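You operate a simulated robot arm through the tools that you are given. There is no shell and no other tool. Be economical: measure what you need, move in short steps, check, and stop when the job is done.

You run a simulated two-armed robot. Do the job below in one go: nothing can be reset, and whatever is moved stays where it is left.

Task
Fetch the white jar and stand it on the blue sheet. Open the right wrapper drawer, take the white label roll and leave it in the inside of the right wrapper drawer and shut the drawer again. Take the orange wedge and leave it on the grey pad card. Put the 4 steel block from the top of the long grey table on the shelf under the wooden bench and the 8 steel block on the top of the white counter. Take the grey tray on the top of the long green table and put it away on the shelf of the blue trolley. Put the black hinge on the green pad. Hold the brown crate on the top of the white bench steady with one hand and put the yellow pad in it with the other. Fetch the orange cover from the top of the blue table and set it on the top of the wooden table. Open the console door, take the white filter from the shelf in the red console and put it on the second shelf from the bottom of the steel shelving, then shut the door. Any order will do. Set down upright: white jar, steel block, white filter.

The check looks at the end state, three seconds after you hand in, the way a careful person would. Anything else that was tipped, shoved, dropped, spilled or broken makes it a failure. Lids that push on must go on centred and level and be pressed home; caps that screw on are set level and turned clockwise until they are tight. Flat cloth is picked up by pressing the open fingertips on it (5 to 10 N) and closing them slowly along it; thin cloth reads only 2 to 8 mm in the jaws.

Robot
Two 7-joint arms with fingered hands on one trunk, on a base that drives. Base frame: it is fixed to the floor where the robot stands at the start and does not move with it; the origin is under the middle of the robot, x ahead of it, y to its left, z up; the surface under the hand at the start is at about z = 0.8. Lengths are in m, angles in degrees, forces in N, time in s.
The left shoulder is at the start at [0.07, 0.158, 1.139], the right one opposite. With the tool pointing down near the work surface each hand reaches from about 0.32 to 0.9 m from the robot's upright axis, wherever it stands, measured 20 degrees to its own side. Places, roughly: black hinge (7x5x3 cm) [7.2, 5, 0.9]; blue sheet (19x15x1 cm) [0.7, -0.2, 0.8]; brown crate (43x24x15 cm) [4.4, 6.4, 0.9]; console door [1.6, 5.1, 0.4]; green pad (24x19 cm) [3.42, 6.3, 0.8]; grey pad card (18x13x1 cm) [3.6, 2.7, 0.8]; grey tray (41x22x6 cm) [9.8, 4, 0.9]; inside of the right wrapper drawer [1.4, 2.1, 0.4]; orange cover (16x16x6 cm) [3.8, 4.9, 0.8]; orange wedge (5x2x16 cm) [6.6, -0.3, 0.9]; right wrapper drawer [1.5, 2.1, 0.5]; second shelf of the steel shelving [3.7, 7.9, 0.6]; shelf of the blue trolley [0.5, 0.9, 0.8]; shelf under the wooden bench [7.4, 5.7, 0.3]; steel block [9.75, 1.25, 0.75]; top of the white counter [7.4, 0.3, 0.8]; top of the wooden table [3.6, 1.3, 0.8]; white filter (5x5x8 cm) [1.5, 5.2, 0.5]; white jar [0.75, 0, 0.75]; white label roll (6x6x5 cm) [0.6, -0.6, 0.8]; yellow pad (6x6x6 cm) [3.9, 5.1, 0.8]. Payload 5 kg a hand.
The TCP of each hand is the grasp point between the finger pads, 0.031 m short of the fingertips. In the tool frame z runs along the fingers and y along their closing line. The gripper opens to 0.156 m. The gripper's body begins 0.088 m behind the TCP. The gripper is a hand of 4 fingers: y runs from the thumb to the fingers, the wrist lies at [0, 0, -0.249] in the tool frame, and closing takes about 1.5 s.
Orientation is that of the tool frame in the base frame, as a unit quaternion [x, y, z, w]. With the fingers straight down and closing along the base's y, the tool's x points along the base's -x, its y along +y and its z along -z.

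Tools
- The arms move only by the tool play_rows. It takes "left_deltas", "right_deltas" or both (then of equal length, played together; a hand with none holds still); each is a list of rows, each an object (a shift or turn left out is 0, a gripper value left out holds the last) with "jaw": the finger opening in m, from 0 to 0.156; "travel": the shift along the tool's x, y, z in m, a list of three; "dr": the turn, a rotation vector about the tool's x, y, z in degrees, a list of three. In form: [{"jaw": jaw, "travel": [x, y, z], "dr": [wx, wy, wz]}, ...]. A call has 1 to 8 rows; each row is the pose to reach, as a shift and turn from the pose commanded when the call began, along the tool's axes at that moment. Each row takes 0.2 s and may step no farther than 0.05 m and 8.6 degrees from the row before; otherwise, or with a gripper value out of range, the whole call is refused. Where a pose cannot be reached the arm comes as near as it can. A force on the tool above 40 N (or 10 N above the force at the start of the call, whichever is more), or a blocked arm, ends the call early, and 0.2 s more pass. The fingers move at their own pace (about 0.108 m/s each) and stop on an object; they squeeze with about 28 N. The grip force told is the motor's: it shows also when the fingers shut on nothing. Time passes only in rows, and 0.2 s behind the last, so rows that repeat a pose let the fingers close. It gives the time, the measured TCP pose, the force on the tool (base axes), the opening and the grip force at its end, in the units of the frame above (readings bear some noise), with the torque about the TCP (base axes, N m) and any sound that the robot's microphone picked up.
- Cameras (640 x 400 px; columns grow to the right, rows downward): "scene" is now at [0.1211, 0.0172, 1.3709]; the picture's right is [0.22, -0.98, 0.00], its down [-0.65, -0.15, -0.75] and it looks along [0.73, 0.16, -0.66] (base axes); focal length 214 px, centre (320, 200). "left" rides on the left gripper at [-0.072, 0.002, -0.111] in its tool frame; the picture's right is [-0.02, -1.00, 0.00], its down [0.84, -0.02, -0.54] and it looks along [0.54, -0.01, 0.84] (tool axes); focal length 234 px, centre (320, 200). "right" rides on the right gripper at [0.072, 0.002, -0.111] in its tool frame; the picture's right is [-0.02, 1.00, 0.00], its down [-0.84, -0.02, -0.54] and it looks along [-0.54, -0.01, 0.84] (tool axes); focal length 234 px, centre (320, 200). There is no depth. A picture from a camera that has moved, and an enlarged one, comes with that camera's place and axes in the base frame and with its lens. The place of the scene camera against the robot may be out by one fixed shift of up to 0.025 m in any direction.
- camera(camera): a new picture of that camera. The clock stands still meanwhile.
- slide_trunk(by): slides the trunk up (or, below 0, down) by that many m; the arms and the scene camera ride with it, the base frame stays. It gives what a move gives, with no picture.
- drive_base(legs): drives the robot by 1 to 6 legs, each [ahead, turn to the left] in m and degrees, along the robot's own axes; the way and the turn of a leg run together, so that a leg with both is an arc; at most 1.5 m and 180 degrees a leg. The arms and the cameras ride along, it lands a little off, and it stops where it bumps. It gives what a move gives.
- hand_shape(shape, hand): the hand has 4 fingers and takes this shape, open, in about a second: jaw (thumb against the fingers, like two jaws); tri (thumb and two fingers); tip (a fingertip pinch); poke (one finger out to press); point (the index stretched); flat (the hand flat); cup (the hand cupped); fist (a fist). The gripper value then closes the fingers along that shape, each until it touches; the sizes above hold for jaw. It gives what a move gives, with no picture.
- head_to(pan, tilt): turns the head with the scene camera to pan (to the left, within 86 degrees either way) and tilt (down, from -29 to 69), counted from straight ahead of the robot. It gives what a move gives.
- inspect(camera, box): a new picture of the part [left, top, right, bottom] of that camera's present view, enlarged. The clock stands still meanwhile.
- job_done(): hands the job in; it is judged then, once.

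Work in short steps. Places have to be worked out from the pictures, the camera data and where the tool is seen: move nearer, look again, correct. Check each grasp and each placing, and mend what went wrong. You have 567 turns and 370 pictures in all, those below and enlarged ones among them. Open the grippers and draw the arms clear of the work before you hand the job in, unless the task says otherwise.

The tools are called after "Call:" as a command line: name --argument value ..., lists and objects as JSON in quotes. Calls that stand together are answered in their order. play_rows: Moves the arms, as the interface text tells. Its arguments: {"type":"object","properties":{"left_deltas":{"type":"array","items":{"type":"object","properties":{"jaw":{"type":"number"},"travel":{"type":"array","items":{"type":"number"}},"dr":{"type":"array","items":{"type":"number"}}}}},"right_deltas":{"type":"array","items":{"type":"object","properties":{"jaw":{"type":"number"},"travel":{"type":"array","items":{"type":"number"}},"dr":{"type":"array","items":{"type":"number"}}}}}},"required":[]} The other tools are called the same way: slide_trunk (by) slides the trunk up or down; hand_shape (shape, hand) gives the hand a shape; drive_base (legs) drives the base; head_to (pan, tilt) turns the head that bears the scene camera; camera (camera) takes a picture; inspect (camera, box) takes an enlarged picture of a part of a camera's view; job_done () hands the job in.

At the start:

```text
clock: 0.0
left_tool_pos: [0.6492, 0.3037, 1.0377]
left_ee_rot: [0.0, 1.0, 0.0, 0.0]
left_ft_force: [0.0, -0.3, 0.1]
left_moment: [-0.02, 0.02, 0.01]
left_grip_width: 0.1559
left_grasp_force: 0.1
left_shape: jaw
right_tool_pos: [0.5131, -0.1488, 1.1239]
right_ee_rot: [0.0, 1.0, 0.0, -0.001]
right_ft_force: [-0.3, 0.8, -0.7]
right_moment: [-0.01, 0.04, 0.02]
right_grip_width: 0.1557
right_grasp_force: 0.1
right_shape: jaw
trunk travel left (down, up): [-0.525, 0.415]
robot x, y, heading: [-0.003, -0.0, 0.1]
head pan, tilt: [12.7, 41.4]
```

scene: 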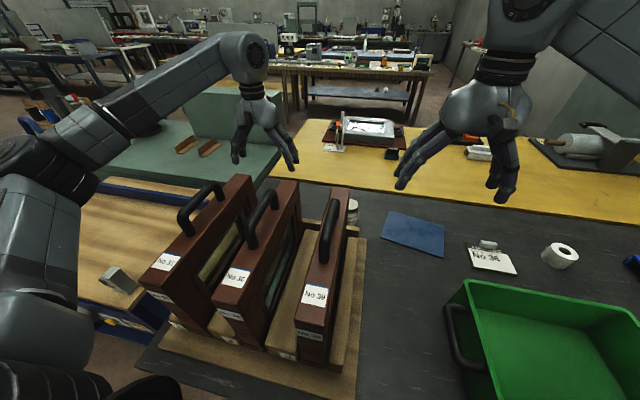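
right: 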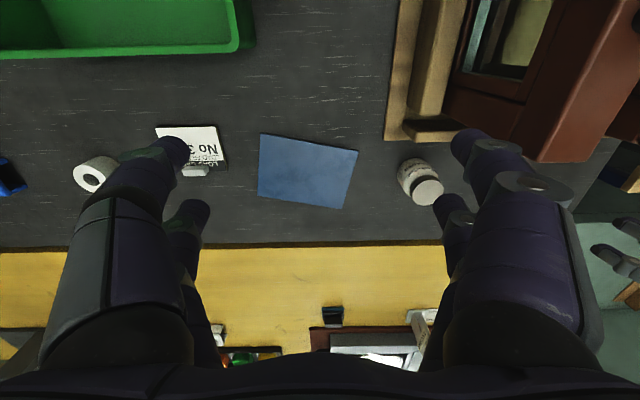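
left: 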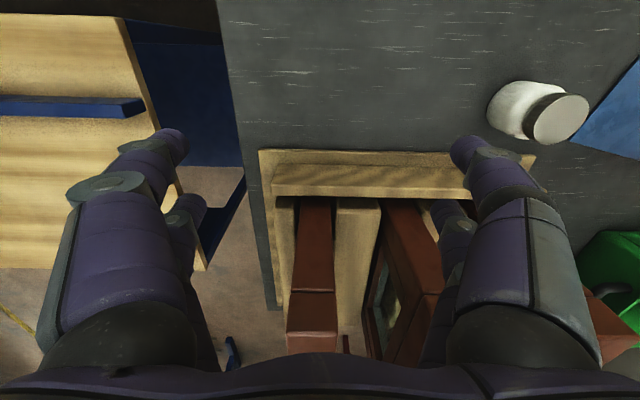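

Jar triangulates to about [0.657, 0.037], top z≈0.88, just beyond the rack; sheet to about [0.645, -0.177]. I move the right hand above the jar, staying high, and look.

Call:
play_rows --right_deltas '[{"travel": [-0.03, 0.035, 0.01]}, {"travel": [-0.06, 0.07, 0.02]}, {"travel": [-0.09, 0.105, 0.03]}, {"travel": [-0.115, 0.14, 0.04]}, {"travel": [-0.135, 0.17, 0.05]}, {"travel": [-0.144, 0.186, 0.06]}]'

Call:
camera --camera "right"

Call:
camera --camera "scene"

```text
clock: 1.4
left_tool_pos: [0.6484, 0.304, 1.0381]
left_ee_rot: [0.0, 1.0, 0.0, 0.0]
left_ft_force: [0.2, 1.0, 0.0]
left_moment: [-0.02, 0.01, -0.01]
left_grip_width: 0.1561
left_grasp_force: 0.1
left_shape: jaw
right_tool_pos: [0.6595, 0.0388, 1.0638]
right_ee_rot: [0.0, 1.0, 0.0, 0.0]
right_ft_force: [0.0, -0.1, -0.9]
right_moment: [-0.03, 0.02, -0.01]
right_grip_width: 0.1559
right_grasp_force: 0.0
right_shape: jaw
trunk travel left (down, up): [-0.525, 0.415]
robot x, y, heading: [0.0022, 0.0013, 0.0]
head pan, tilt: [12.7, 41.4]
```

```text
366 pictures are left
camera right: at [0.5861, 0.0397, 1.175], right [0.02, 1.0, 0.0], down [0.84, -0.02, 0.54], along [0.54, -0.01, -0.84], focal length 234 px, centre (320, 200)
```

right: 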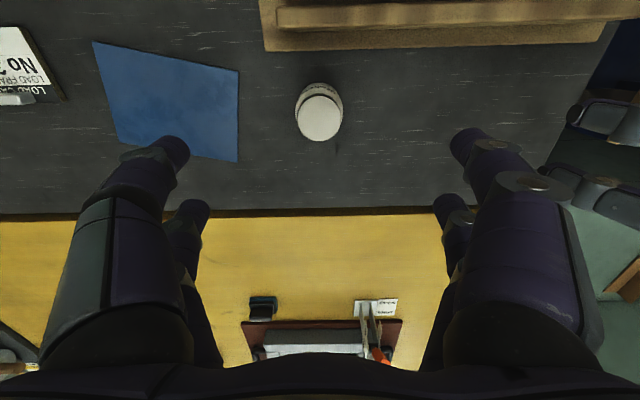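

```text
365 pictures are left
camera scene: at [0.1216, 0.018, 1.3708], right [0.22, -0.98, 0.0], down [-0.65, -0.15, -0.75], along [0.73, 0.16, -0.66], focal length 214 px, centre (320, 200)
```

scene: 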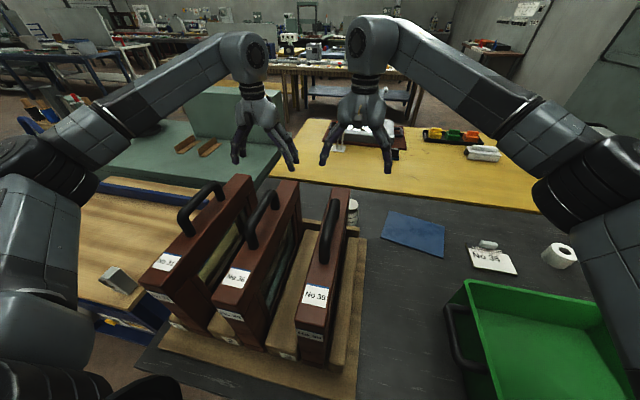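

Hand is centred over the jar. I lower to about z=0.845 with jaws open and close.

Call:
play_rows --right_deltas '[{"travel": [0, 0, 0.05]}, {"travel": [0, 0, 0.1]}, {"travel": [0, 0, 0.15]}, {"travel": [0, 0, 0.19]}, {"travel": [0, 0, 0.215]}, {"travel": [0, 0, 0.215]}]'

Call:
camera --camera "right"

```text
clock: 2.8
left_tool_pos: [0.6492, 0.3035, 1.0379]
left_ee_rot: [-0.001, 1.0, 0.0, 0.0]
left_ft_force: [0.8, 0.6, -0.2]
left_moment: [-0.04, 0.01, 0.0]
left_grip_width: 0.156
left_grasp_force: 0.1
left_shape: jaw
right_tool_pos: [0.6539, 0.037, 0.8484]
right_ee_rot: [0.0, 1.0, 0.0, 0.0]
right_ft_force: [-0.3, 0.2, -0.4]
right_moment: [-0.02, -0.02, -0.01]
right_grip_width: 0.156
right_grasp_force: 0.0
right_shape: jaw
trunk travel left (down, up): [-0.525, 0.415]
robot x, y, heading: [0.0014, -0.0014, -0.2]
head pan, tilt: [12.7, 41.4]
```

```text
364 pictures are left
camera right: at [0.5807, 0.0382, 0.9587], right [0.02, 1.0, 0.0], down [0.84, -0.02, 0.54], along [0.54, -0.01, -0.84], focal length 234 px, centre (320, 200)
```

right: 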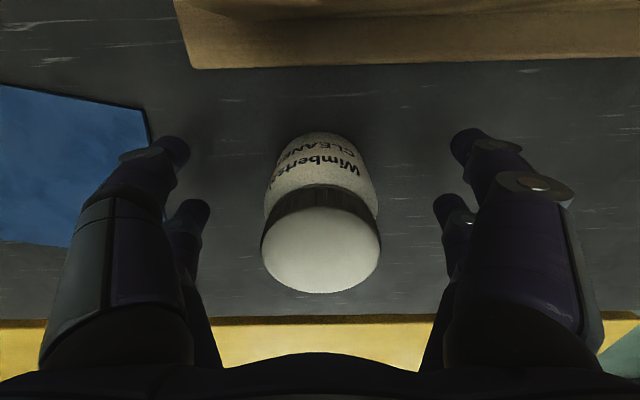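

Jar spans z≈0.785–0.873. I lower 1.2 cm more and close.

Call:
play_rows --right_deltas '[{"travel": [-0.004, 0, 0.012]}, {"travel": [-0.004, 0, 0.012], "jaw": 0.03}, {"travel": [-0.004, 0, 0.012], "jaw": 0.03}, {"travel": [-0.004, 0, 0.012], "jaw": 0.03}, {"travel": [-0.004, 0, 0.012], "jaw": 0.03}, {"travel": [-0.004, 0, 0.012], "jaw": 0.03}, {"travel": [-0.004, 0, 0.012], "jaw": 0.03}]'

```text
clock: 4.4
left_tool_pos: [0.6496, 0.3037, 1.0377]
left_ee_rot: [0.0, 1.0, 0.0, 0.0]
left_ft_force: [0.5, -0.3, -0.5]
left_moment: [-0.02, 0.01, 0.02]
left_grip_width: 0.1556
left_grasp_force: 0.0
left_shape: jaw
right_tool_pos: [0.658, 0.0373, 0.8368]
right_ee_rot: [0.001, 1.0, 0.0, -0.001]
right_ft_force: [-1.0, -0.3, -0.4]
right_moment: [-0.01, -0.02, 0.0]
right_grip_width: 0.0413
right_grasp_force: 27.3
right_shape: jaw
trunk travel left (down, up): [-0.525, 0.415]
robot x, y, heading: [0.0019, 0.0011, 0.1]
head pan, tilt: [12.7, 41.4]
```

Gripped (0.041 m). Lift 6 cm and move over the sheet.

Call:
play_rows --right_deltas '[{"travel": [0, 0, -0.04], "jaw": 0.03}, {"travel": [0, -0.04, -0.07]}, {"travel": [0.003, -0.085, -0.07]}, {"travel": [0.006, -0.13, -0.07]}, {"travel": [0.01, -0.175, -0.07]}, {"travel": [0.012, -0.205, -0.07]}, {"travel": [0.012, -0.214, -0.07]}]'

Call:
camera --camera "right"

Call:
camera --camera "scene"

```text
clock: 6.0
left_tool_pos: [0.6491, 0.3032, 1.0377]
left_ee_rot: [-0.001, 1.0, 0.0, 0.0]
left_ft_force: [0.0, 0.1, -1.0]
left_moment: [0.0, 0.01, -0.04]
left_grip_width: 0.1561
left_grasp_force: 0.0
left_shape: jaw
right_tool_pos: [0.6489, -0.1764, 0.9095]
right_ee_rot: [0.0, 1.0, 0.001, -0.001]
right_ft_force: [0.3, 0.4, -1.7]
right_moment: [-0.01, -0.03, -0.02]
right_grip_width: 0.0413
right_grasp_force: 27.8
right_shape: jaw
trunk travel left (down, up): [-0.525, 0.415]
robot x, y, heading: [0.0026, -0.0033, 0.0]
head pan, tilt: [12.7, 41.4]
```

```text
363 pictures are left
camera right: at [0.5766, -0.1754, 1.0198], right [0.02, 1.0, 0.0], down [0.84, -0.02, 0.54], along [0.54, -0.01, -0.84], focal length 234 px, centre (320, 200)
```

right: 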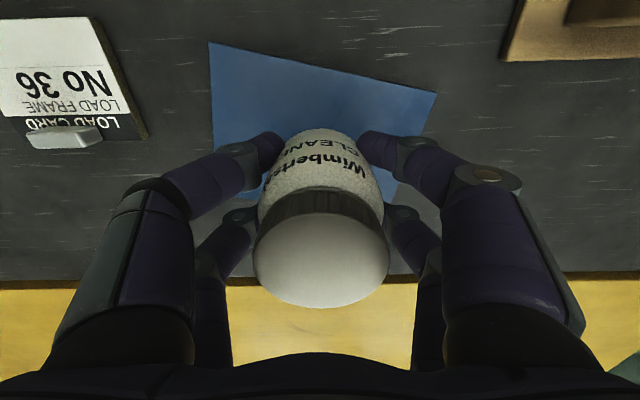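

```text
362 pictures are left
camera scene: at [0.1215, 0.0171, 1.3708], right [0.22, -0.98, 0.0], down [-0.65, -0.15, -0.75], along [0.73, 0.17, -0.66], focal length 214 px, centre (320, 200)
```

scene: 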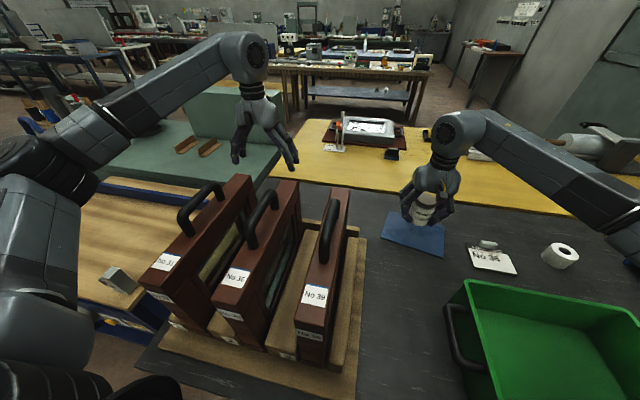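

Sheet centre recomputed about [0.652, -0.19]. I shift slightly and lower, then gently settle.

Call:
play_rows --right_deltas '[{"travel": [-0.003, -0.012, 0.03]}, {"travel": [-0.003, -0.012, 0.055]}, {"travel": [-0.003, -0.012, 0.062]}, {"travel": [-0.003, -0.012, 0.066]}]'

```text
clock: 7.0
left_tool_pos: [0.649, 0.3034, 1.0383]
left_ee_rot: [0.0, 1.0, 0.0, 0.0]
left_ft_force: [-0.5, 0.0, 0.4]
left_moment: [0.02, -0.01, -0.03]
left_grip_width: 0.1559
left_grasp_force: 0.1
left_shape: jaw
right_tool_pos: [0.6538, -0.1891, 0.8422]
right_ee_rot: [-0.001, 1.0, 0.0, 0.001]
right_ft_force: [0.1, -0.2, -2.1]
right_moment: [-0.02, 0.01, 0.0]
right_grip_width: 0.0409
right_grasp_force: 28.9
right_shape: jaw
trunk travel left (down, up): [-0.525, 0.415]
robot x, y, heading: [0.0007, 0.0012, 0.1]
head pan, tilt: [12.7, 41.4]
```

No contact yet; I lower in 2 mm steps.

Call:
play_rows --right_deltas '[{"travel": [0, 0, 0.002]}, {"travel": [0, 0, 0.004]}, {"travel": [0, 0, 0.004]}]'

```text
clock: 7.8
left_tool_pos: [0.6487, 0.3039, 1.0392]
left_ee_rot: [0.0, 1.0, 0.0, 0.0]
left_ft_force: [0.0, -0.8, 0.7]
left_moment: [0.02, 0.0, 0.04]
left_grip_width: 0.1559
left_grasp_force: 0.1
left_shape: jaw
right_tool_pos: [0.6547, -0.1891, 0.8405]
right_ee_rot: [0.0, 1.0, 0.001, 0.001]
right_ft_force: [2.5, -1.2, 10.1]
right_moment: [-0.06, -0.01, 0.02]
right_grip_width: 0.0412
right_grasp_force: 28.0
right_shape: jaw
trunk travel left (down, up): [-0.525, 0.415]
robot x, y, heading: [0.0008, 0.0022, 0.1]
head pan, tilt: [12.7, 41.4]
```

Contact (10 N up). I open and lift clear.

Call:
play_rows --right_deltas '[{"travel": [0, 0, -0.001], "jaw": 0.08}, {"travel": [0, 0, -0.001], "jaw": 0.12}, {"travel": [0, 0, -0.001], "jaw": 0.15}, {"travel": [0, 0, -0.03]}, {"travel": [0, 0, -0.07]}, {"travel": [0, 0, -0.11]}, {"travel": [0, -0.03, -0.15]}, {"travel": [0, -0.08, -0.16]}]'

Call:
camera --camera "right"

```text
refused: row 8 steps farther than a row can; nothing moved
```

```text
361 pictures are left
camera right: at [0.5799, -0.1875, 0.9504], right [0.02, 1.0, 0.0], down [0.84, -0.02, 0.55], along [0.55, -0.01, -0.84], focal length 234 px, centre (320, 200)
```

right: 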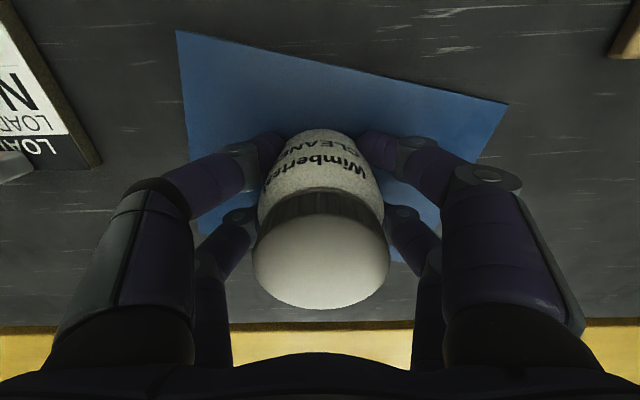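

Row step too large; resend with smaller steps.

Call:
play_rows --right_deltas '[{"travel": [0, 0, -0.001], "jaw": 0.08}, {"travel": [0, 0, -0.001], "jaw": 0.12}, {"travel": [0, 0, -0.001], "jaw": 0.15}, {"travel": [0, 0, -0.03]}, {"travel": [0, 0, -0.07]}, {"travel": [0, 0, -0.11]}, {"travel": [0, -0.02, -0.15]}, {"travel": [0, -0.06, -0.17]}]'

Call:
camera --camera "right"

```text
clock: 9.6
left_tool_pos: [0.6474, 0.3017, 1.039]
left_ee_rot: [0.0, 1.0, 0.001, -0.001]
left_ft_force: [-0.7, 0.3, 0.2]
left_moment: [-0.01, -0.02, 0.0]
left_grip_width: 0.1557
left_grasp_force: 0.1
left_shape: jaw
right_tool_pos: [0.6526, -0.2534, 1.0066]
right_ee_rot: [-0.001, 1.0, 0.001, 0.0]
right_ft_force: [-0.3, -0.1, 0.1]
right_moment: [0.04, -0.03, 0.01]
right_grip_width: 0.1497
right_grasp_force: 0.1
right_shape: jaw
trunk travel left (down, up): [-0.525, 0.415]
robot x, y, heading: [-0.0044, -0.0004, 0.2]
head pan, tilt: [12.7, 41.4]
```

```text
360 pictures are left
camera right: at [0.5803, -0.2516, 1.1177], right [0.02, 1.0, 0.0], down [0.84, -0.02, 0.54], along [0.54, -0.01, -0.84], focal length 234 px, centre (320, 200)
```

right: 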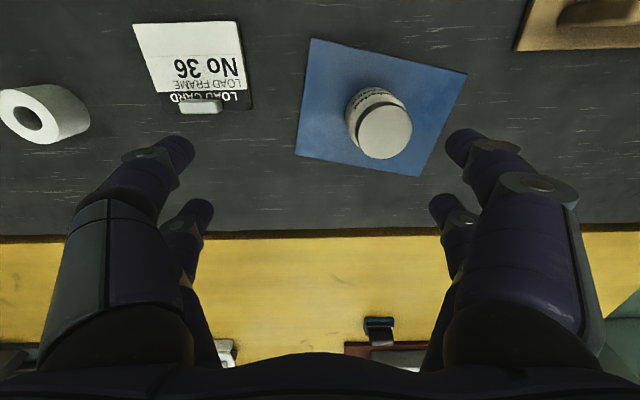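

Jar stands on the sheet. Label roll is upright near [0.64, -0.596]; move the right hand above it.

Call:
play_rows --right_deltas '[{"travel": [0, -0.045, 0]}, {"travel": [0, -0.09, 0]}, {"travel": [0, -0.135, 0]}, {"travel": [0, -0.18, 0]}, {"travel": [0, -0.225, 0]}, {"travel": [0.005, -0.27, 0]}, {"travel": [0.011, -0.315, 0]}, {"travel": [0.011, -0.343, 0]}]'

Call:
camera --camera "right"

```text
clock: 11.4
left_tool_pos: [0.6495, 0.3038, 1.0378]
left_ee_rot: [-0.001, 1.0, 0.0, 0.0]
left_ft_force: [0.1, 0.2, 0.1]
left_moment: [-0.02, 0.01, 0.0]
left_grip_width: 0.1563
left_grasp_force: 0.0
left_shape: jaw
right_tool_pos: [0.6439, -0.5899, 1.0089]
right_ee_rot: [0.0, 1.0, 0.0, -0.001]
right_ft_force: [-0.9, 0.0, -0.1]
right_moment: [0.01, -0.02, -0.01]
right_grip_width: 0.1499
right_grasp_force: 0.2
right_shape: jaw
trunk travel left (down, up): [-0.525, 0.415]
robot x, y, heading: [-0.0009, -0.0004, -0.1]
head pan, tilt: [12.7, 41.4]
```

```text
359 pictures are left
camera right: at [0.571, -0.5893, 1.119], right [0.02, 1.0, 0.0], down [0.84, -0.02, 0.54], along [0.54, -0.01, -0.84], focal length 234 px, centre (320, 200)
```

right: 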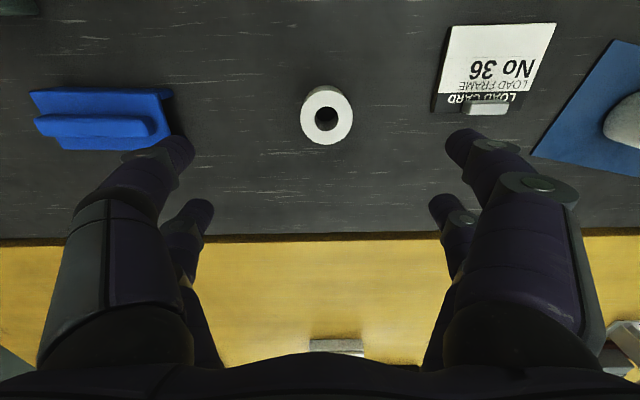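

Roll at about [0.638, -0.583]. Lower and grip.

Call:
play_rows --right_deltas '[{"travel": [0.003, 0.004, 0.045]}, {"travel": [0.006, 0.007, 0.09]}, {"travel": [0.006, 0.007, 0.135]}, {"travel": [0.006, 0.007, 0.17]}, {"travel": [0.006, 0.007, 0.183]}, {"travel": [0.006, 0.007, 0.183]}]'

Call:
camera --camera "right"

```text
clock: 12.8
left_tool_pos: [0.6463, 0.3045, 1.0402]
left_ee_rot: [0.0, 1.0, -0.001, 0.0]
left_ft_force: [-0.3, 0.7, -0.2]
left_moment: [0.0, 0.0, 0.0]
left_grip_width: 0.1559
left_grasp_force: 0.1
left_shape: jaw
right_tool_pos: [0.6343, -0.5845, 0.8288]
right_ee_rot: [0.001, 1.0, -0.001, 0.005]
right_ft_force: [4.4, -7.7, 29.0]
right_moment: [1.41, 0.21, -0.24]
right_grip_width: 0.1496
right_grasp_force: 0.1
right_shape: jaw
trunk travel left (down, up): [-0.525, 0.415]
robot x, y, heading: [0.0007, 0.0005, 0.1]
head pan, tilt: [12.7, 41.4]
```

```text
358 pictures are left
camera right: at [0.5617, -0.5821, 0.9398], right [0.03, 1.0, 0.0], down [0.83, -0.02, 0.55], along [0.55, -0.01, -0.83], focal length 234 px, centre (320, 200)
```

right: 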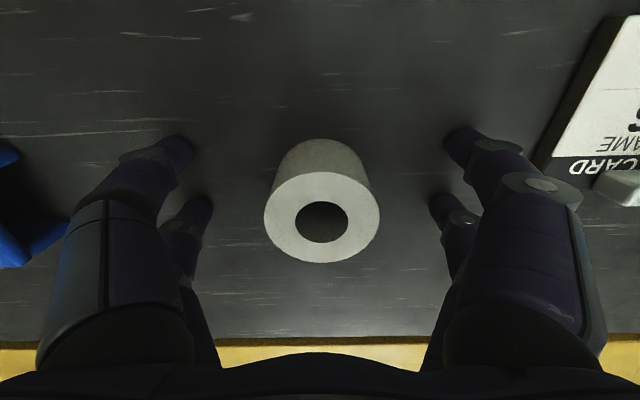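

Fingertips touched the table (z≈0.797). Raise 6 mm and close.

Call:
play_rows --right_deltas '[{"travel": [-0.002, 0, -0.012]}, {"travel": [-0.002, 0, -0.012], "jaw": 0.03}, {"travel": [-0.002, 0, -0.012], "jaw": 0.03}, {"travel": [-0.002, 0, -0.012], "jaw": 0.03}, {"travel": [-0.002, 0, -0.012], "jaw": 0.03}, {"travel": [-0.002, 0, -0.012], "jaw": 0.03}, {"travel": [-0.002, 0, -0.012], "jaw": 0.03}]'

```text
clock: 14.4
left_tool_pos: [0.6498, 0.303, 1.0378]
left_ee_rot: [-0.001, 1.0, 0.001, 0.0]
left_ft_force: [-0.2, -0.9, -0.7]
left_moment: [0.0, -0.01, 0.02]
left_grip_width: 0.1559
left_grasp_force: 0.1
left_shape: jaw
right_tool_pos: [0.6376, -0.5834, 0.8354]
right_ee_rot: [0.0, 1.0, 0.0, 0.0]
right_ft_force: [0.3, -0.5, -0.6]
right_moment: [0.05, -0.01, 0.0]
right_grip_width: 0.0179
right_grasp_force: 28.2
right_shape: jaw
trunk travel left (down, up): [-0.525, 0.415]
robot x, y, heading: [0.0023, 0.001, 0.0]
head pan, tilt: [12.7, 41.4]
```

The width 0.018 is small for a 6 cm roll; look.

Call:
camera --camera "right"

```text
357 pictures are left
camera right: at [0.5647, -0.5827, 0.9464], right [0.02, 1.0, 0.0], down [0.84, -0.02, 0.54], along [0.54, -0.01, -0.84], focal length 234 px, centre (320, 200)
```

right: 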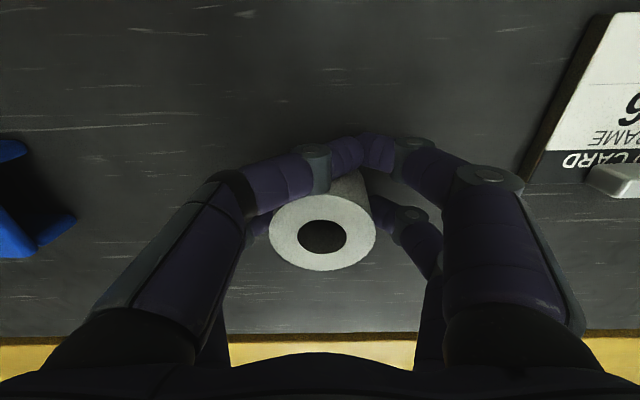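

The near finger pair curled behind the roll and pushed it forward. Reopen and re-measure.

Call:
play_rows --right_deltas '[{"jaw": 0.06}, {"jaw": 0.1}, {"jaw": 0.15}, {"jaw": 0.15}, {"jaw": 0.15, "travel": [0, 0, -0.04]}]'

Call:
camera --camera "right"

```text
clock: 15.6
left_tool_pos: [0.6483, 0.3039, 1.0406]
left_ee_rot: [0.0, 1.0, -0.001, 0.0]
left_ft_force: [-0.7, -0.5, -0.1]
left_moment: [-0.03, -0.02, -0.02]
left_grip_width: 0.1557
left_grasp_force: 0.1
left_shape: jaw
right_tool_pos: [0.634, -0.5826, 0.8769]
right_ee_rot: [0.0, 1.0, 0.0, 0.0]
right_ft_force: [0.7, 0.2, 0.5]
right_moment: [0.02, 0.01, 0.0]
right_grip_width: 0.1499
right_grasp_force: 0.0
right_shape: jaw
trunk travel left (down, up): [-0.525, 0.415]
robot x, y, heading: [-0.0011, 0.0027, 0.2]
head pan, tilt: [12.7, 41.4]
```

```text
356 pictures are left
camera right: at [0.5614, -0.5807, 0.9877], right [0.02, 1.0, 0.0], down [0.84, -0.02, 0.54], along [0.54, -0.01, -0.84], focal length 234 px, centre (320, 200)
```

right: 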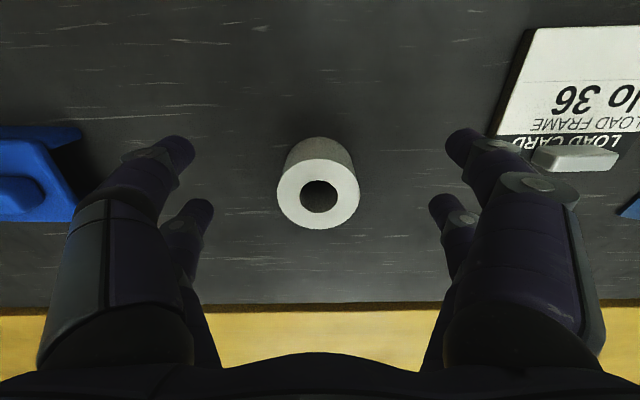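

Roll is now 1.3 cm ahead of the hand's centre (x≈0.646). Re-centre, lower and close.

Call:
play_rows --right_deltas '[{"travel": [-0.013, -0.001, 0.0]}, {"travel": [-0.013, -0.001, 0.03]}, {"travel": [-0.013, -0.001, 0.04]}]'

Call:
camera --camera "right"

```text
clock: 16.4
left_tool_pos: [0.6492, 0.3026, 1.0384]
left_ee_rot: [-0.001, 1.0, 0.0, 0.0]
left_ft_force: [-0.1, 0.4, 0.0]
left_moment: [0.01, 0.02, 0.01]
left_grip_width: 0.1561
left_grasp_force: 0.0
left_shape: jaw
right_tool_pos: [0.6493, -0.5849, 0.8347]
right_ee_rot: [0.0, 1.0, 0.0, 0.0]
right_ft_force: [-0.3, -0.4, 0.1]
right_moment: [0.01, -0.01, 0.01]
right_grip_width: 0.1498
right_grasp_force: 0.1
right_shape: jaw
trunk travel left (down, up): [-0.525, 0.415]
robot x, y, heading: [-0.0014, -0.0006, -0.2]
head pan, tilt: [12.7, 41.4]
```

```text
355 pictures are left
camera right: at [0.5764, -0.5834, 0.9458], right [0.02, 1.0, 0.0], down [0.84, -0.02, 0.54], along [0.54, -0.01, -0.84], focal length 234 px, centre (320, 200)
```

right: 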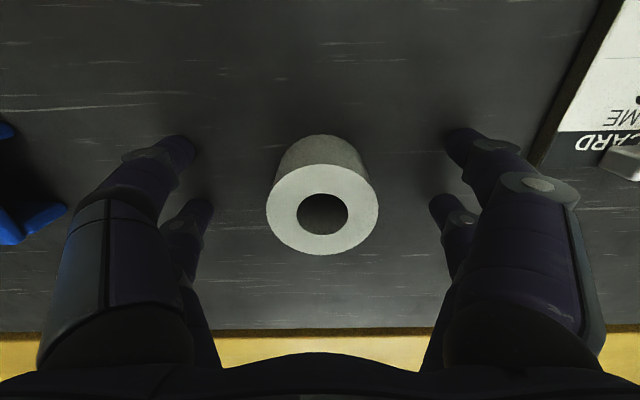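

Centred. Close.

Call:
play_rows --right_deltas '[{"jaw": 0.03}, {"jaw": 0.03}, {"jaw": 0.03}, {"jaw": 0.03}, {"jaw": 0.03}, {"jaw": 0.03}]'

```text
clock: 17.8
left_tool_pos: [0.6488, 0.3032, 1.0386]
left_ee_rot: [-0.001, 1.0, 0.0, 0.0]
left_ft_force: [0.0, 0.0, -0.9]
left_moment: [-0.01, 0.0, 0.0]
left_grip_width: 0.1556
left_grasp_force: 0.1
left_shape: jaw
right_tool_pos: [0.6489, -0.5856, 0.8343]
right_ee_rot: [0.0, 1.0, 0.001, 0.0]
right_ft_force: [0.1, -0.7, 0.7]
right_moment: [0.02, -0.01, 0.01]
right_grip_width: 0.0352
right_grasp_force: 28.0
right_shape: jaw
trunk travel left (down, up): [-0.525, 0.415]
robot x, y, heading: [0.0018, 0.0013, -0.1]
head pan, tilt: [12.7, 41.4]
```

Gripped (0.035 m). Lift it and pull in to a carry pose; then look left for the room.

Call:
play_rows --right_deltas '[{"travel": [0, 0, -0.045], "jaw": 0.02}, {"travel": [0, 0, -0.09]}, {"travel": [0.03, 0.02, -0.13]}, {"travel": [0.06, 0.05, -0.17]}, {"travel": [0.09, 0.08, -0.2]}, {"travel": [0.12, 0.11, -0.22]}, {"travel": [0.15, 0.14, -0.24]}, {"travel": [0.18, 0.17, -0.25]}]'

Call:
head_to --pan 60 --tilt 20

Call:
camera --camera "scene"

Call:
camera --camera "right"

```text
refused: row 3 steps farther than a row can; nothing moved
```

```text
clock: 18.9
left_tool_pos: [0.6483, 0.3042, 1.0391]
left_ee_rot: [-0.001, 1.0, 0.0, 0.0]
left_ft_force: [0.6, 0.3, -0.1]
left_moment: [0.01, -0.03, -0.02]
left_grip_width: 0.1559
left_grasp_force: 0.1
left_shape: jaw
right_tool_pos: [0.6491, -0.5848, 0.835]
right_ee_rot: [0.0, 1.0, 0.0, 0.0]
right_ft_force: [0.1, -0.1, 0.9]
right_moment: [0.01, -0.03, -0.01]
right_grip_width: 0.0353
right_grasp_force: 27.5
right_shape: jaw
trunk travel left (down, up): [-0.525, 0.415]
robot x, y, heading: [-0.0018, 0.0052, 0.2]
head pan, tilt: [60.0, 20.0]
```

```text
354 pictures are left
camera scene: at [0.0859, 0.079, 1.4043], right [0.87, -0.5, 0.0], down [-0.17, -0.3, -0.94], along [0.47, 0.81, -0.34], focal length 214 px, centre (320, 200)
```

scene: 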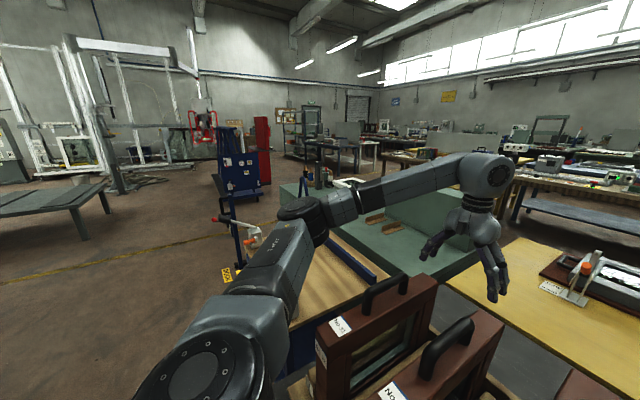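

```text
353 pictures are left
camera right: at [0.5763, -0.5834, 0.9458], right [0.02, 1.0, 0.0], down [0.84, -0.02, 0.54], along [0.54, -0.01, -0.84], focal length 234 px, centre (320, 200)
```

right: 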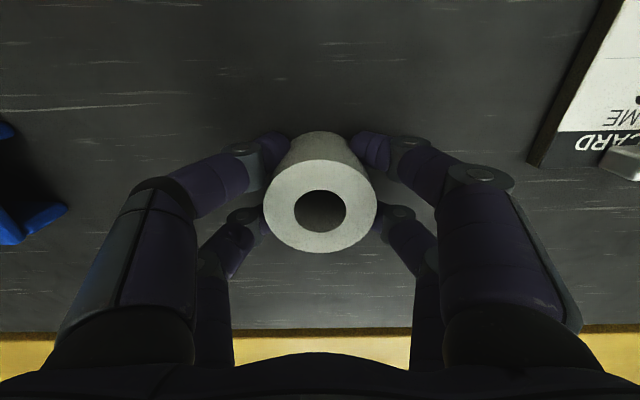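

The room is open to the left; red console visible far left. Lift the roll with smaller steps.

Call:
play_rows --right_deltas '[{"travel": [0, 0, -0.045], "jaw": 0.02}, {"travel": [0, 0, -0.09]}, {"travel": [0.02, 0.015, -0.125]}, {"travel": [0.04, 0.03, -0.165]}, {"travel": [0.06, 0.05, -0.2]}, {"travel": [0.09, 0.08, -0.22]}, {"travel": [0.12, 0.11, -0.235]}, {"travel": [0.15, 0.14, -0.245]}]'

Call:
play_rows --left_deltas '[{"travel": [0, 0, -0.03]}, {"travel": [0.03, 0, -0.06]}, {"travel": [0.06, 0, -0.09]}, {"travel": [0.1, 0, -0.1]}, {"travel": [0.14, 0, -0.11]}, {"travel": [0.18, 0, -0.11]}, {"travel": [0.22, 0, -0.11]}]'

Call:
head_to --pan 86 --tilt 35

Call:
camera --camera "scene"

```text
clock: 20.8
left_tool_pos: [0.648, 0.3048, 1.0399]
left_ee_rot: [-0.002, 1.0, -0.001, 0.0]
left_ft_force: [-0.3, -1.3, 0.0]
left_moment: [-0.03, -0.01, 0.0]
left_grip_width: 0.1558
left_grasp_force: 0.0
left_shape: jaw
right_tool_pos: [0.4976, -0.444, 1.0799]
right_ee_rot: [0.0, 1.0, 0.0, 0.0]
right_ft_force: [0.0, 0.9, -1.3]
right_moment: [0.0, -0.07, 0.02]
right_grip_width: 0.0353
right_grasp_force: 28.0
right_shape: jaw
trunk travel left (down, up): [-0.525, 0.415]
robot x, y, heading: [-0.0026, 0.0002, 0.0]
head pan, tilt: [60.0, 20.0]
```

```text
clock: 22.4
left_tool_pos: [0.4301, 0.3015, 1.148]
left_ee_rot: [0.0, 1.0, -0.001, 0.0]
left_ft_force: [0.0, -0.2, -0.1]
left_moment: [-0.02, -0.01, -0.01]
left_grip_width: 0.1558
left_grasp_force: 0.1
left_shape: jaw
right_tool_pos: [0.4986, -0.4439, 1.0802]
right_ee_rot: [0.001, 1.0, 0.001, 0.001]
right_ft_force: [0.1, 0.7, -0.8]
right_moment: [-0.01, -0.02, -0.03]
right_grip_width: 0.035
right_grasp_force: 28.4
right_shape: jaw
trunk travel left (down, up): [-0.525, 0.415]
robot x, y, heading: [0.0004, 0.0038, 0.1]
head pan, tilt: [60.0, 20.0]
```

```text
clock: 23.2
left_tool_pos: [0.4313, 0.3014, 1.1477]
left_ee_rot: [0.0, 1.0, -0.001, 0.0]
left_ft_force: [0.6, -0.5, 0.2]
left_moment: [-0.02, 0.0, 0.0]
left_grip_width: 0.1561
left_grasp_force: 0.0
left_shape: jaw
right_tool_pos: [0.4984, -0.4451, 1.0801]
right_ee_rot: [0.0, 1.0, 0.0, 0.0]
right_ft_force: [-0.9, 0.1, -1.1]
right_moment: [0.02, 0.03, 0.0]
right_grip_width: 0.0349
right_grasp_force: 28.1
right_shape: jaw
trunk travel left (down, up): [-0.525, 0.415]
robot x, y, heading: [0.0014, 0.0032, 0.1]
head pan, tilt: [85.9, 35.0]
```

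```text
352 pictures are left
camera scene: at [0.0453, 0.0864, 1.3805], right [1.0, -0.07, 0.0], down [-0.04, -0.57, -0.82], along [0.06, 0.82, -0.57], focal length 214 px, centre (320, 200)
```

scene: 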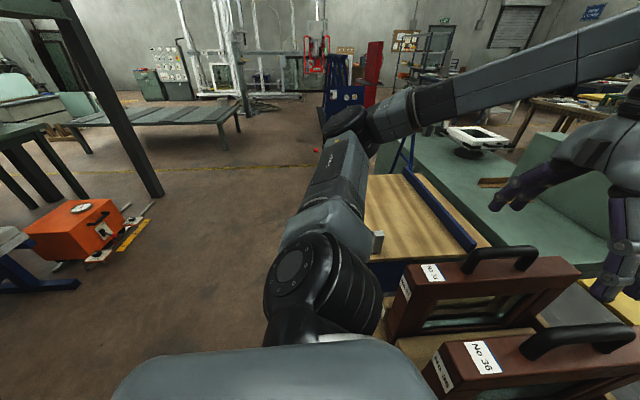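

Corridor at x≈-0.6 is free. I back up, turn left and drive along +y to see the wrapper.

Call:
drive_base --legs '[[-0.5, 0], [0, 90], [1.2, 0]]'

Call:
head_to --pan -50 --tilt 30

Call:
camera --camera "scene"

```text
clock: 35.7
left_tool_pos: [-0.8348, 1.6174, 1.1487]
left_ee_rot: [0.721, -0.693, -0.001, -0.001]
left_ft_force: [-0.1, 0.9, 1.0]
left_moment: [-0.02, -0.02, 0.02]
left_grip_width: 0.1559
left_grasp_force: 0.0
left_shape: jaw
right_tool_pos: [-0.0929, 1.7141, 1.0794]
right_ee_rot: [0.721, -0.693, 0.0, 0.0]
right_ft_force: [0.2, 0.1, -1.1]
right_moment: [0.0, 0.0, -0.02]
right_grip_width: 0.0346
right_grasp_force: 27.4
right_shape: jaw
trunk travel left (down, up): [-0.525, 0.415]
robot x, y, heading: [-0.5174, 1.1954, 92.3]
head pan, tilt: [85.9, 35.0]
```

```text
clock: 37.8
left_tool_pos: [-0.8358, 1.6172, 1.1483]
left_ee_rot: [0.72, -0.694, 0.0, 0.0]
left_ft_force: [-0.6, 0.3, 0.0]
left_moment: [0.0, 0.0, -0.02]
left_grip_width: 0.1558
left_grasp_force: 0.1
left_shape: jaw
right_tool_pos: [-0.0935, 1.7123, 1.0799]
right_ee_rot: [0.72, -0.694, 0.001, 0.0]
right_ft_force: [0.8, 0.6, -0.9]
right_moment: [0.0, 0.0, -0.01]
right_grip_width: 0.0348
right_grasp_force: 27.7
right_shape: jaw
trunk travel left (down, up): [-0.525, 0.415]
robot x, y, heading: [-0.5201, 1.1975, 92.2]
head pan, tilt: [-50.0, 30.0]
```

```text
351 pictures are left
camera scene: at [-0.4651, 1.3059, 1.3883], right [0.67, -0.74, 0.0], down [-0.37, -0.34, -0.87], along [0.64, 0.58, -0.5], focal length 214 px, centre (320, 200)
```

scene: 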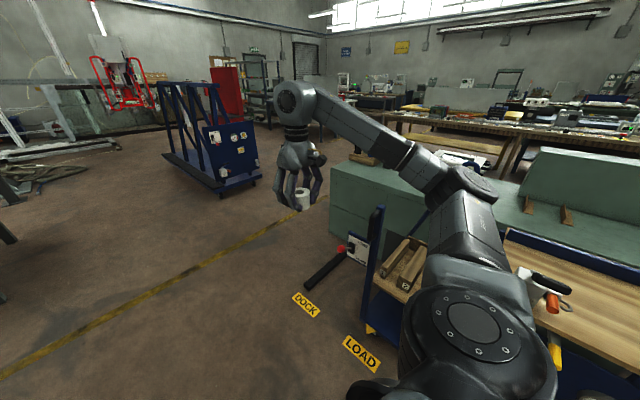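

I see the green wrapper unit; enlarge its side to find the drawers.

Call:
inspect --camera "scene" --box '[280, 130, 480, 290]'

```text
2.50 times, centred on (380, 210) of scene
camera zoom: at [-0.4651, 1.3059, 1.3883], right [0.67, -0.74, 0.0], down [-0.37, -0.34, -0.87], along [0.64, 0.58, -0.5], focal length 536 px, centre (170, 175)
```

zoom: 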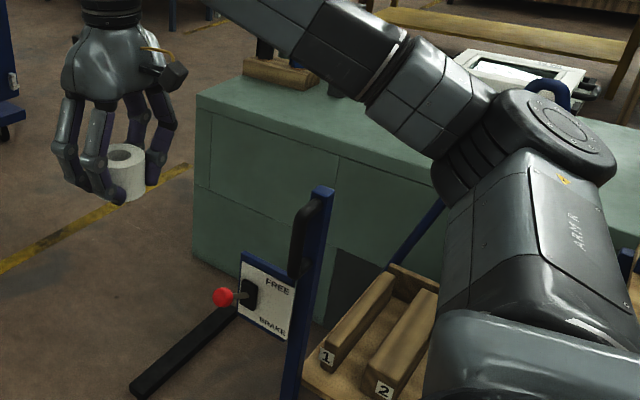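

The drawers must be on the +x face. I drive around the +y end of the wrapper.

Call:
drive_base --legs '[[1.5, 0], [0.4, 0], [0, -92], [1.5, 0], [1.0, 0]]'

Call:
head_to --pan -80 --tilt 35

Call:
camera --camera "scene"

```text
clock: 63.2
left_tool_pos: [2.3596, 3.4025, 1.1474]
left_ee_rot: [-0.006, 1.0, 0.0, 0.0]
left_ft_force: [0.5, 0.6, 1.0]
left_moment: [-0.02, 0.03, 0.03]
left_grip_width: 0.156
left_grasp_force: 0.1
left_shape: jaw
right_tool_pos: [2.4326, 2.6582, 1.0799]
right_ee_rot: [-0.004, 1.0, 0.0, 0.001]
right_ft_force: [-0.6, 0.7, -0.7]
right_moment: [-0.02, 0.02, 0.02]
right_grip_width: 0.0347
right_grasp_force: 27.8
right_shape: jaw
trunk travel left (down, up): [-0.525, 0.415]
robot x, y, heading: [1.9282, 3.101, 0.3]
head pan, tilt: [-50.0, 30.0]
```

```text
clock: 64.1
left_tool_pos: [2.3584, 3.4032, 1.1481]
left_ee_rot: [-0.006, 1.0, 0.001, 0.001]
left_ft_force: [0.3, 0.1, 0.1]
left_moment: [0.0, -0.02, 0.0]
left_grip_width: 0.1559
left_grasp_force: 0.0
left_shape: jaw
right_tool_pos: [2.4325, 2.6588, 1.0795]
right_ee_rot: [-0.004, 1.0, 0.0, 0.0]
right_ft_force: [-0.2, -0.1, -1.5]
right_moment: [-0.01, -0.03, -0.02]
right_grip_width: 0.0345
right_grasp_force: 28.4
right_shape: jaw
trunk travel left (down, up): [-0.525, 0.415]
robot x, y, heading: [1.9284, 3.0956, 0.4]
head pan, tilt: [-80.0, 35.0]
```

```text
349 pictures are left
camera scene: at [1.9841, 3.0103, 1.3805], right [-0.98, -0.18, 0.0], down [-0.11, 0.56, -0.82], along [0.15, -0.81, -0.57], focal length 214 px, centre (320, 200)
```

scene: 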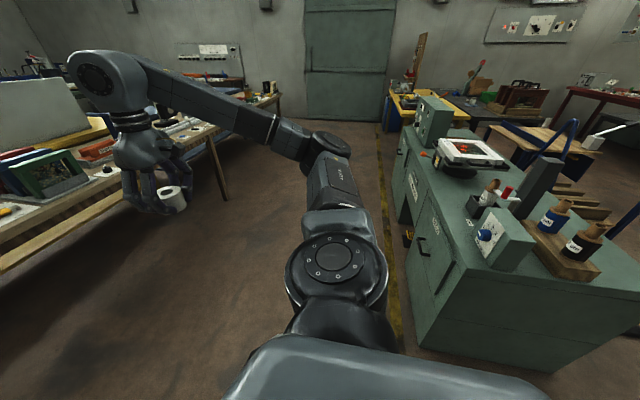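

The wrapper's front faces +x; a drawer handle shows near (423,247). Enlarge.

Call:
inspect --camera "scene" --box '[370, 130, 490, 330]'

```text
2.00 times, centred on (430, 230) of scene
camera zoom: at [1.9841, 3.0103, 1.3805], right [-0.98, -0.18, 0.0], down [-0.11, 0.56, -0.82], along [0.15, -0.81, -0.57], focal length 429 px, centre (100, 140)
```

zoom: 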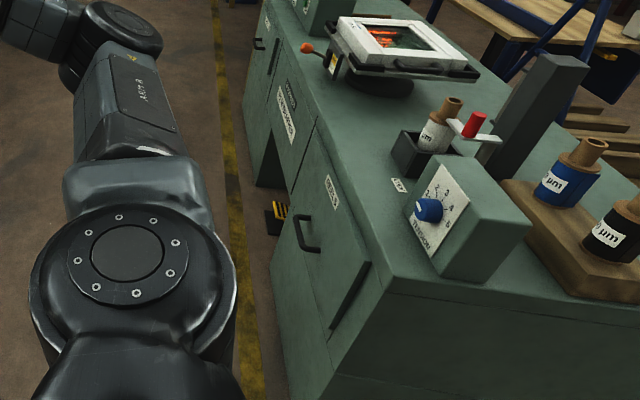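

Handle is about [1.57, 2.08, 0.47]. I drive to roughly (2.35, 2.25) facing -x.

Call:
drive_base --legs '[[0, -64], [0.95, 0], [0, -116]]'

Call:
head_to --pan 10 --tilt 45

Call:
camera --camera "scene"

```text
clock: 76.6
left_tool_pos: [1.9562, 1.9609, 1.1476]
left_ee_rot: [1.0, 0.014, 0.0, 0.0]
left_ft_force: [0.2, -0.1, 0.0]
left_moment: [-0.02, 0.01, 0.0]
left_grip_width: 0.1559
left_grasp_force: 0.1
left_shape: jaw
right_tool_pos: [1.8703, 2.7053, 1.0803]
right_ee_rot: [1.0, 0.013, 0.0, 0.0]
right_ft_force: [0.4, -0.4, -1.3]
right_moment: [0.02, -0.01, -0.03]
right_grip_width: 0.0342
right_grasp_force: 28.2
right_shape: jaw
trunk travel left (down, up): [-0.525, 0.415]
robot x, y, heading: [2.3843, 2.2756, -178.7]
head pan, tilt: [-80.0, 35.0]
```

```text
clock: 78.3
left_tool_pos: [1.9565, 1.9608, 1.147]
left_ee_rot: [1.0, 0.015, 0.0, 0.0]
left_ft_force: [-0.7, -0.5, 0.2]
left_moment: [0.02, -0.03, -0.02]
left_grip_width: 0.156
left_grasp_force: 0.1
left_shape: jaw
right_tool_pos: [1.8703, 2.704, 1.0794]
right_ee_rot: [1.0, 0.013, 0.0, 0.0]
right_ft_force: [-0.3, -0.2, -0.8]
right_moment: [-0.04, 0.0, -0.02]
right_grip_width: 0.0341
right_grasp_force: 27.8
right_shape: jaw
trunk travel left (down, up): [-0.525, 0.415]
robot x, y, heading: [2.3812, 2.2737, -178.7]
head pan, tilt: [10.0, 45.0]
```

```text
347 pictures are left
camera scene: at [2.2403, 2.2532, 1.3657], right [-0.2, 0.98, 0.0], down [0.69, 0.14, -0.71], along [-0.69, -0.14, -0.71], focal length 214 px, centre (320, 200)
```

scene: 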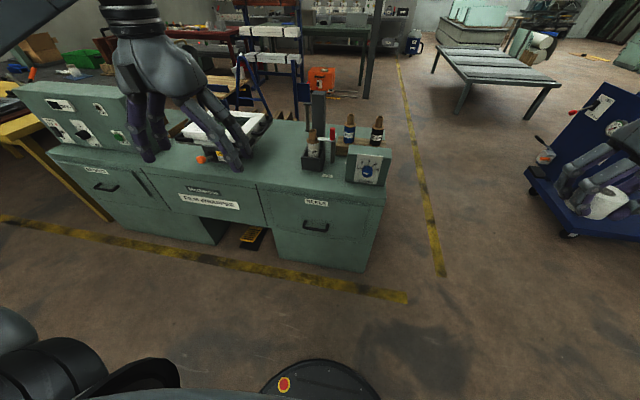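

Right drawer in view with a horizontal handle near [1.58, 2.10, 0.485]. Zoom on it.

Call:
inspect --camera "scene" --box '[250, 170, 410, 270]'

```text
4.00 times, centred on (330, 220) of scene
camera zoom: at [2.2403, 2.2532, 1.3657], right [-0.2, 0.98, 0.0], down [0.69, 0.14, -0.71], along [-0.69, -0.14, -0.71], focal length 858 px, centre (280, 120)
```

zoom: 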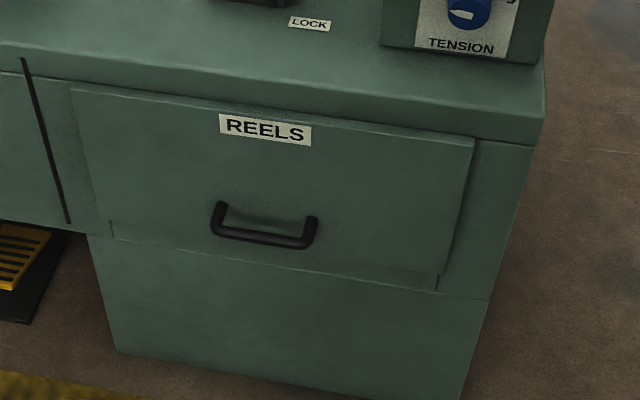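

Plan: lower the trunk, turn the left hand to point forward with fingers closing vertically, and grip the bar. First slide the trunk down 0.4.

Call:
slide_trunk --by -0.4

Call:
play_rows --left_deltas '[{"dr": [0, 0, 8.5]}, {"dr": [0, 0, 17]}, {"dr": [0, 0, 25.5]}, {"dr": [0, 0, 34]}, {"dr": [0, 0, 42.5]}, {"dr": [0, 0, 51]}, {"dr": [0, 0, 59.5]}, {"dr": [0, 0, 68]}]'

Call:
play_rows --left_deltas '[{"dr": [0, 0, 8.5]}, {"dr": [0, 0, 17]}, {"dr": [0, 0, 22]}]'

```text
clock: 82.1
left_tool_pos: [1.9567, 1.9603, 0.7488]
left_ee_rot: [1.0, 0.013, 0.0, 0.0]
left_ft_force: [0.1, 0.2, -0.6]
left_moment: [-0.01, 0.0, 0.0]
left_grip_width: 0.1561
left_grasp_force: 0.1
left_shape: jaw
right_tool_pos: [1.8709, 2.7041, 0.6794]
right_ee_rot: [1.0, 0.013, 0.0, 0.001]
right_ft_force: [0.0, 0.4, -1.4]
right_moment: [0.01, -0.02, 0.02]
right_grip_width: 0.0343
right_grasp_force: 28.0
right_shape: jaw
trunk travel left (down, up): [-0.125, 0.815]
robot x, y, heading: [2.384, 2.2712, -178.3]
head pan, tilt: [10.0, 45.0]
```

```text
clock: 83.9
left_tool_pos: [1.9565, 1.9603, 0.7475]
left_ee_rot: [0.836, -0.549, 0.0, 0.0]
left_ft_force: [-0.4, -0.1, 0.4]
left_moment: [-0.04, 0.03, 0.0]
left_grip_width: 0.1559
left_grasp_force: 0.0
left_shape: jaw
right_tool_pos: [1.8698, 2.7057, 0.6809]
right_ee_rot: [1.0, 0.013, 0.001, 0.001]
right_ft_force: [0.0, 0.1, -1.3]
right_moment: [0.03, 0.0, 0.03]
right_grip_width: 0.0343
right_grasp_force: 28.3
right_shape: jaw
trunk travel left (down, up): [-0.125, 0.815]
robot x, y, heading: [2.3783, 2.2722, -178.4]
head pan, tilt: [10.0, 45.0]
```

```text
clock: 84.7
left_tool_pos: [1.957, 1.9613, 0.748]
left_ee_rot: [0.716, -0.698, 0.0, -0.001]
left_ft_force: [-0.2, -0.5, 0.4]
left_moment: [0.0, 0.02, 0.02]
left_grip_width: 0.1556
left_grasp_force: 0.0
left_shape: jaw
right_tool_pos: [1.8707, 2.7042, 0.6803]
right_ee_rot: [1.0, 0.015, 0.001, 0.0]
right_ft_force: [0.8, 0.4, -0.3]
right_moment: [-0.02, -0.02, 0.02]
right_grip_width: 0.0344
right_grasp_force: 27.6
right_shape: jaw
trunk travel left (down, up): [-0.125, 0.815]
robot x, y, heading: [2.3863, 2.2736, -178.5]
head pan, tilt: [10.0, 45.0]
```

Now pitch the hand forward about 68° while moving it towards the handle (stopping short).

Call:
play_rows --left_deltas '[{"dr": [-8.5, 0, 0], "travel": [-0.016, 0.025, 0.02]}, {"dr": [-17, 0, 0], "travel": [-0.032, 0.05, 0.04]}, {"dr": [-25.5, 0, 0], "travel": [-0.048, 0.075, 0.06]}, {"dr": [-34, 0, 0], "travel": [-0.064, 0.1, 0.08]}, {"dr": [-42.5, 0, 0], "travel": [-0.08, 0.125, 0.1]}, {"dr": [-51, 0, 0], "travel": [-0.1, 0.15, 0.12]}, {"dr": [-59.5, 0, 0], "travel": [-0.12, 0.175, 0.14]}, {"dr": [-68, 0, 0], "travel": [-0.135, 0.2, 0.16]}]'

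Call:
camera --camera "left"

Call:
camera --camera "scene"

```text
clock: 86.5
left_tool_pos: [1.753, 2.094, 0.5865]
left_ee_rot: [0.594, -0.578, -0.391, 0.4]
left_ft_force: [-0.2, -0.4, 0.3]
left_moment: [0.03, 0.01, -0.01]
left_grip_width: 0.1558
left_grasp_force: 0.1
left_shape: jaw
right_tool_pos: [1.8696, 2.7048, 0.6789]
right_ee_rot: [1.0, 0.014, 0.0, 0.0]
right_ft_force: [-0.3, 0.7, 0.0]
right_moment: [0.0, 0.0, -0.01]
right_grip_width: 0.0342
right_grasp_force: 28.5
right_shape: jaw
trunk travel left (down, up): [-0.125, 0.815]
robot x, y, heading: [2.3792, 2.2739, -178.6]
head pan, tilt: [10.0, 45.0]
```

```text
345 pictures are left
camera left: at [1.854, 2.1694, 0.6302], right [0.37, 0.04, -0.93], down [0.53, -0.82, 0.18], along [-0.76, -0.56, -0.33], focal length 234 px, centre (320, 200)
```

left: 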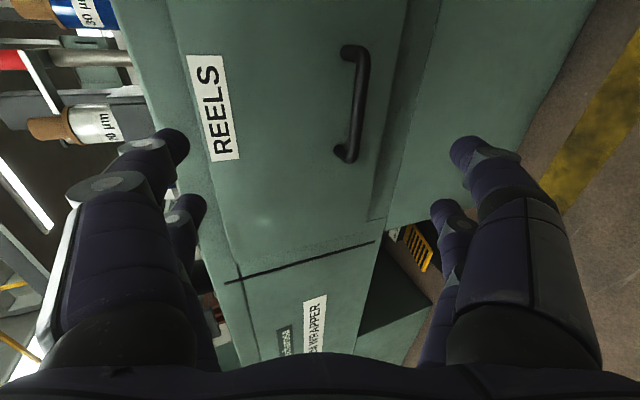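

```text
344 pictures are left
camera scene: at [2.2402, 2.2531, 0.9657], right [-0.2, 0.98, 0.0], down [0.69, 0.14, -0.71], along [-0.69, -0.14, -0.71], focal length 214 px, centre (320, 200)
```

scene: 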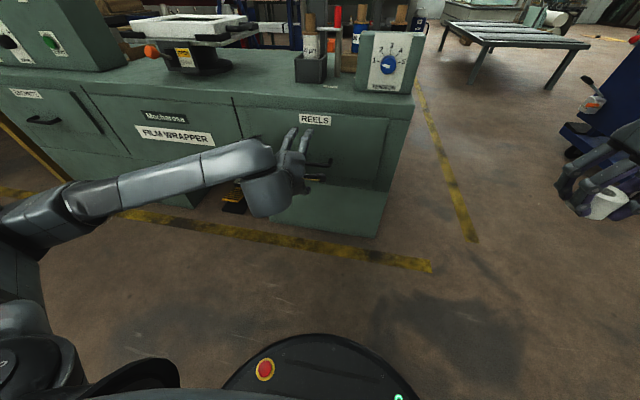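

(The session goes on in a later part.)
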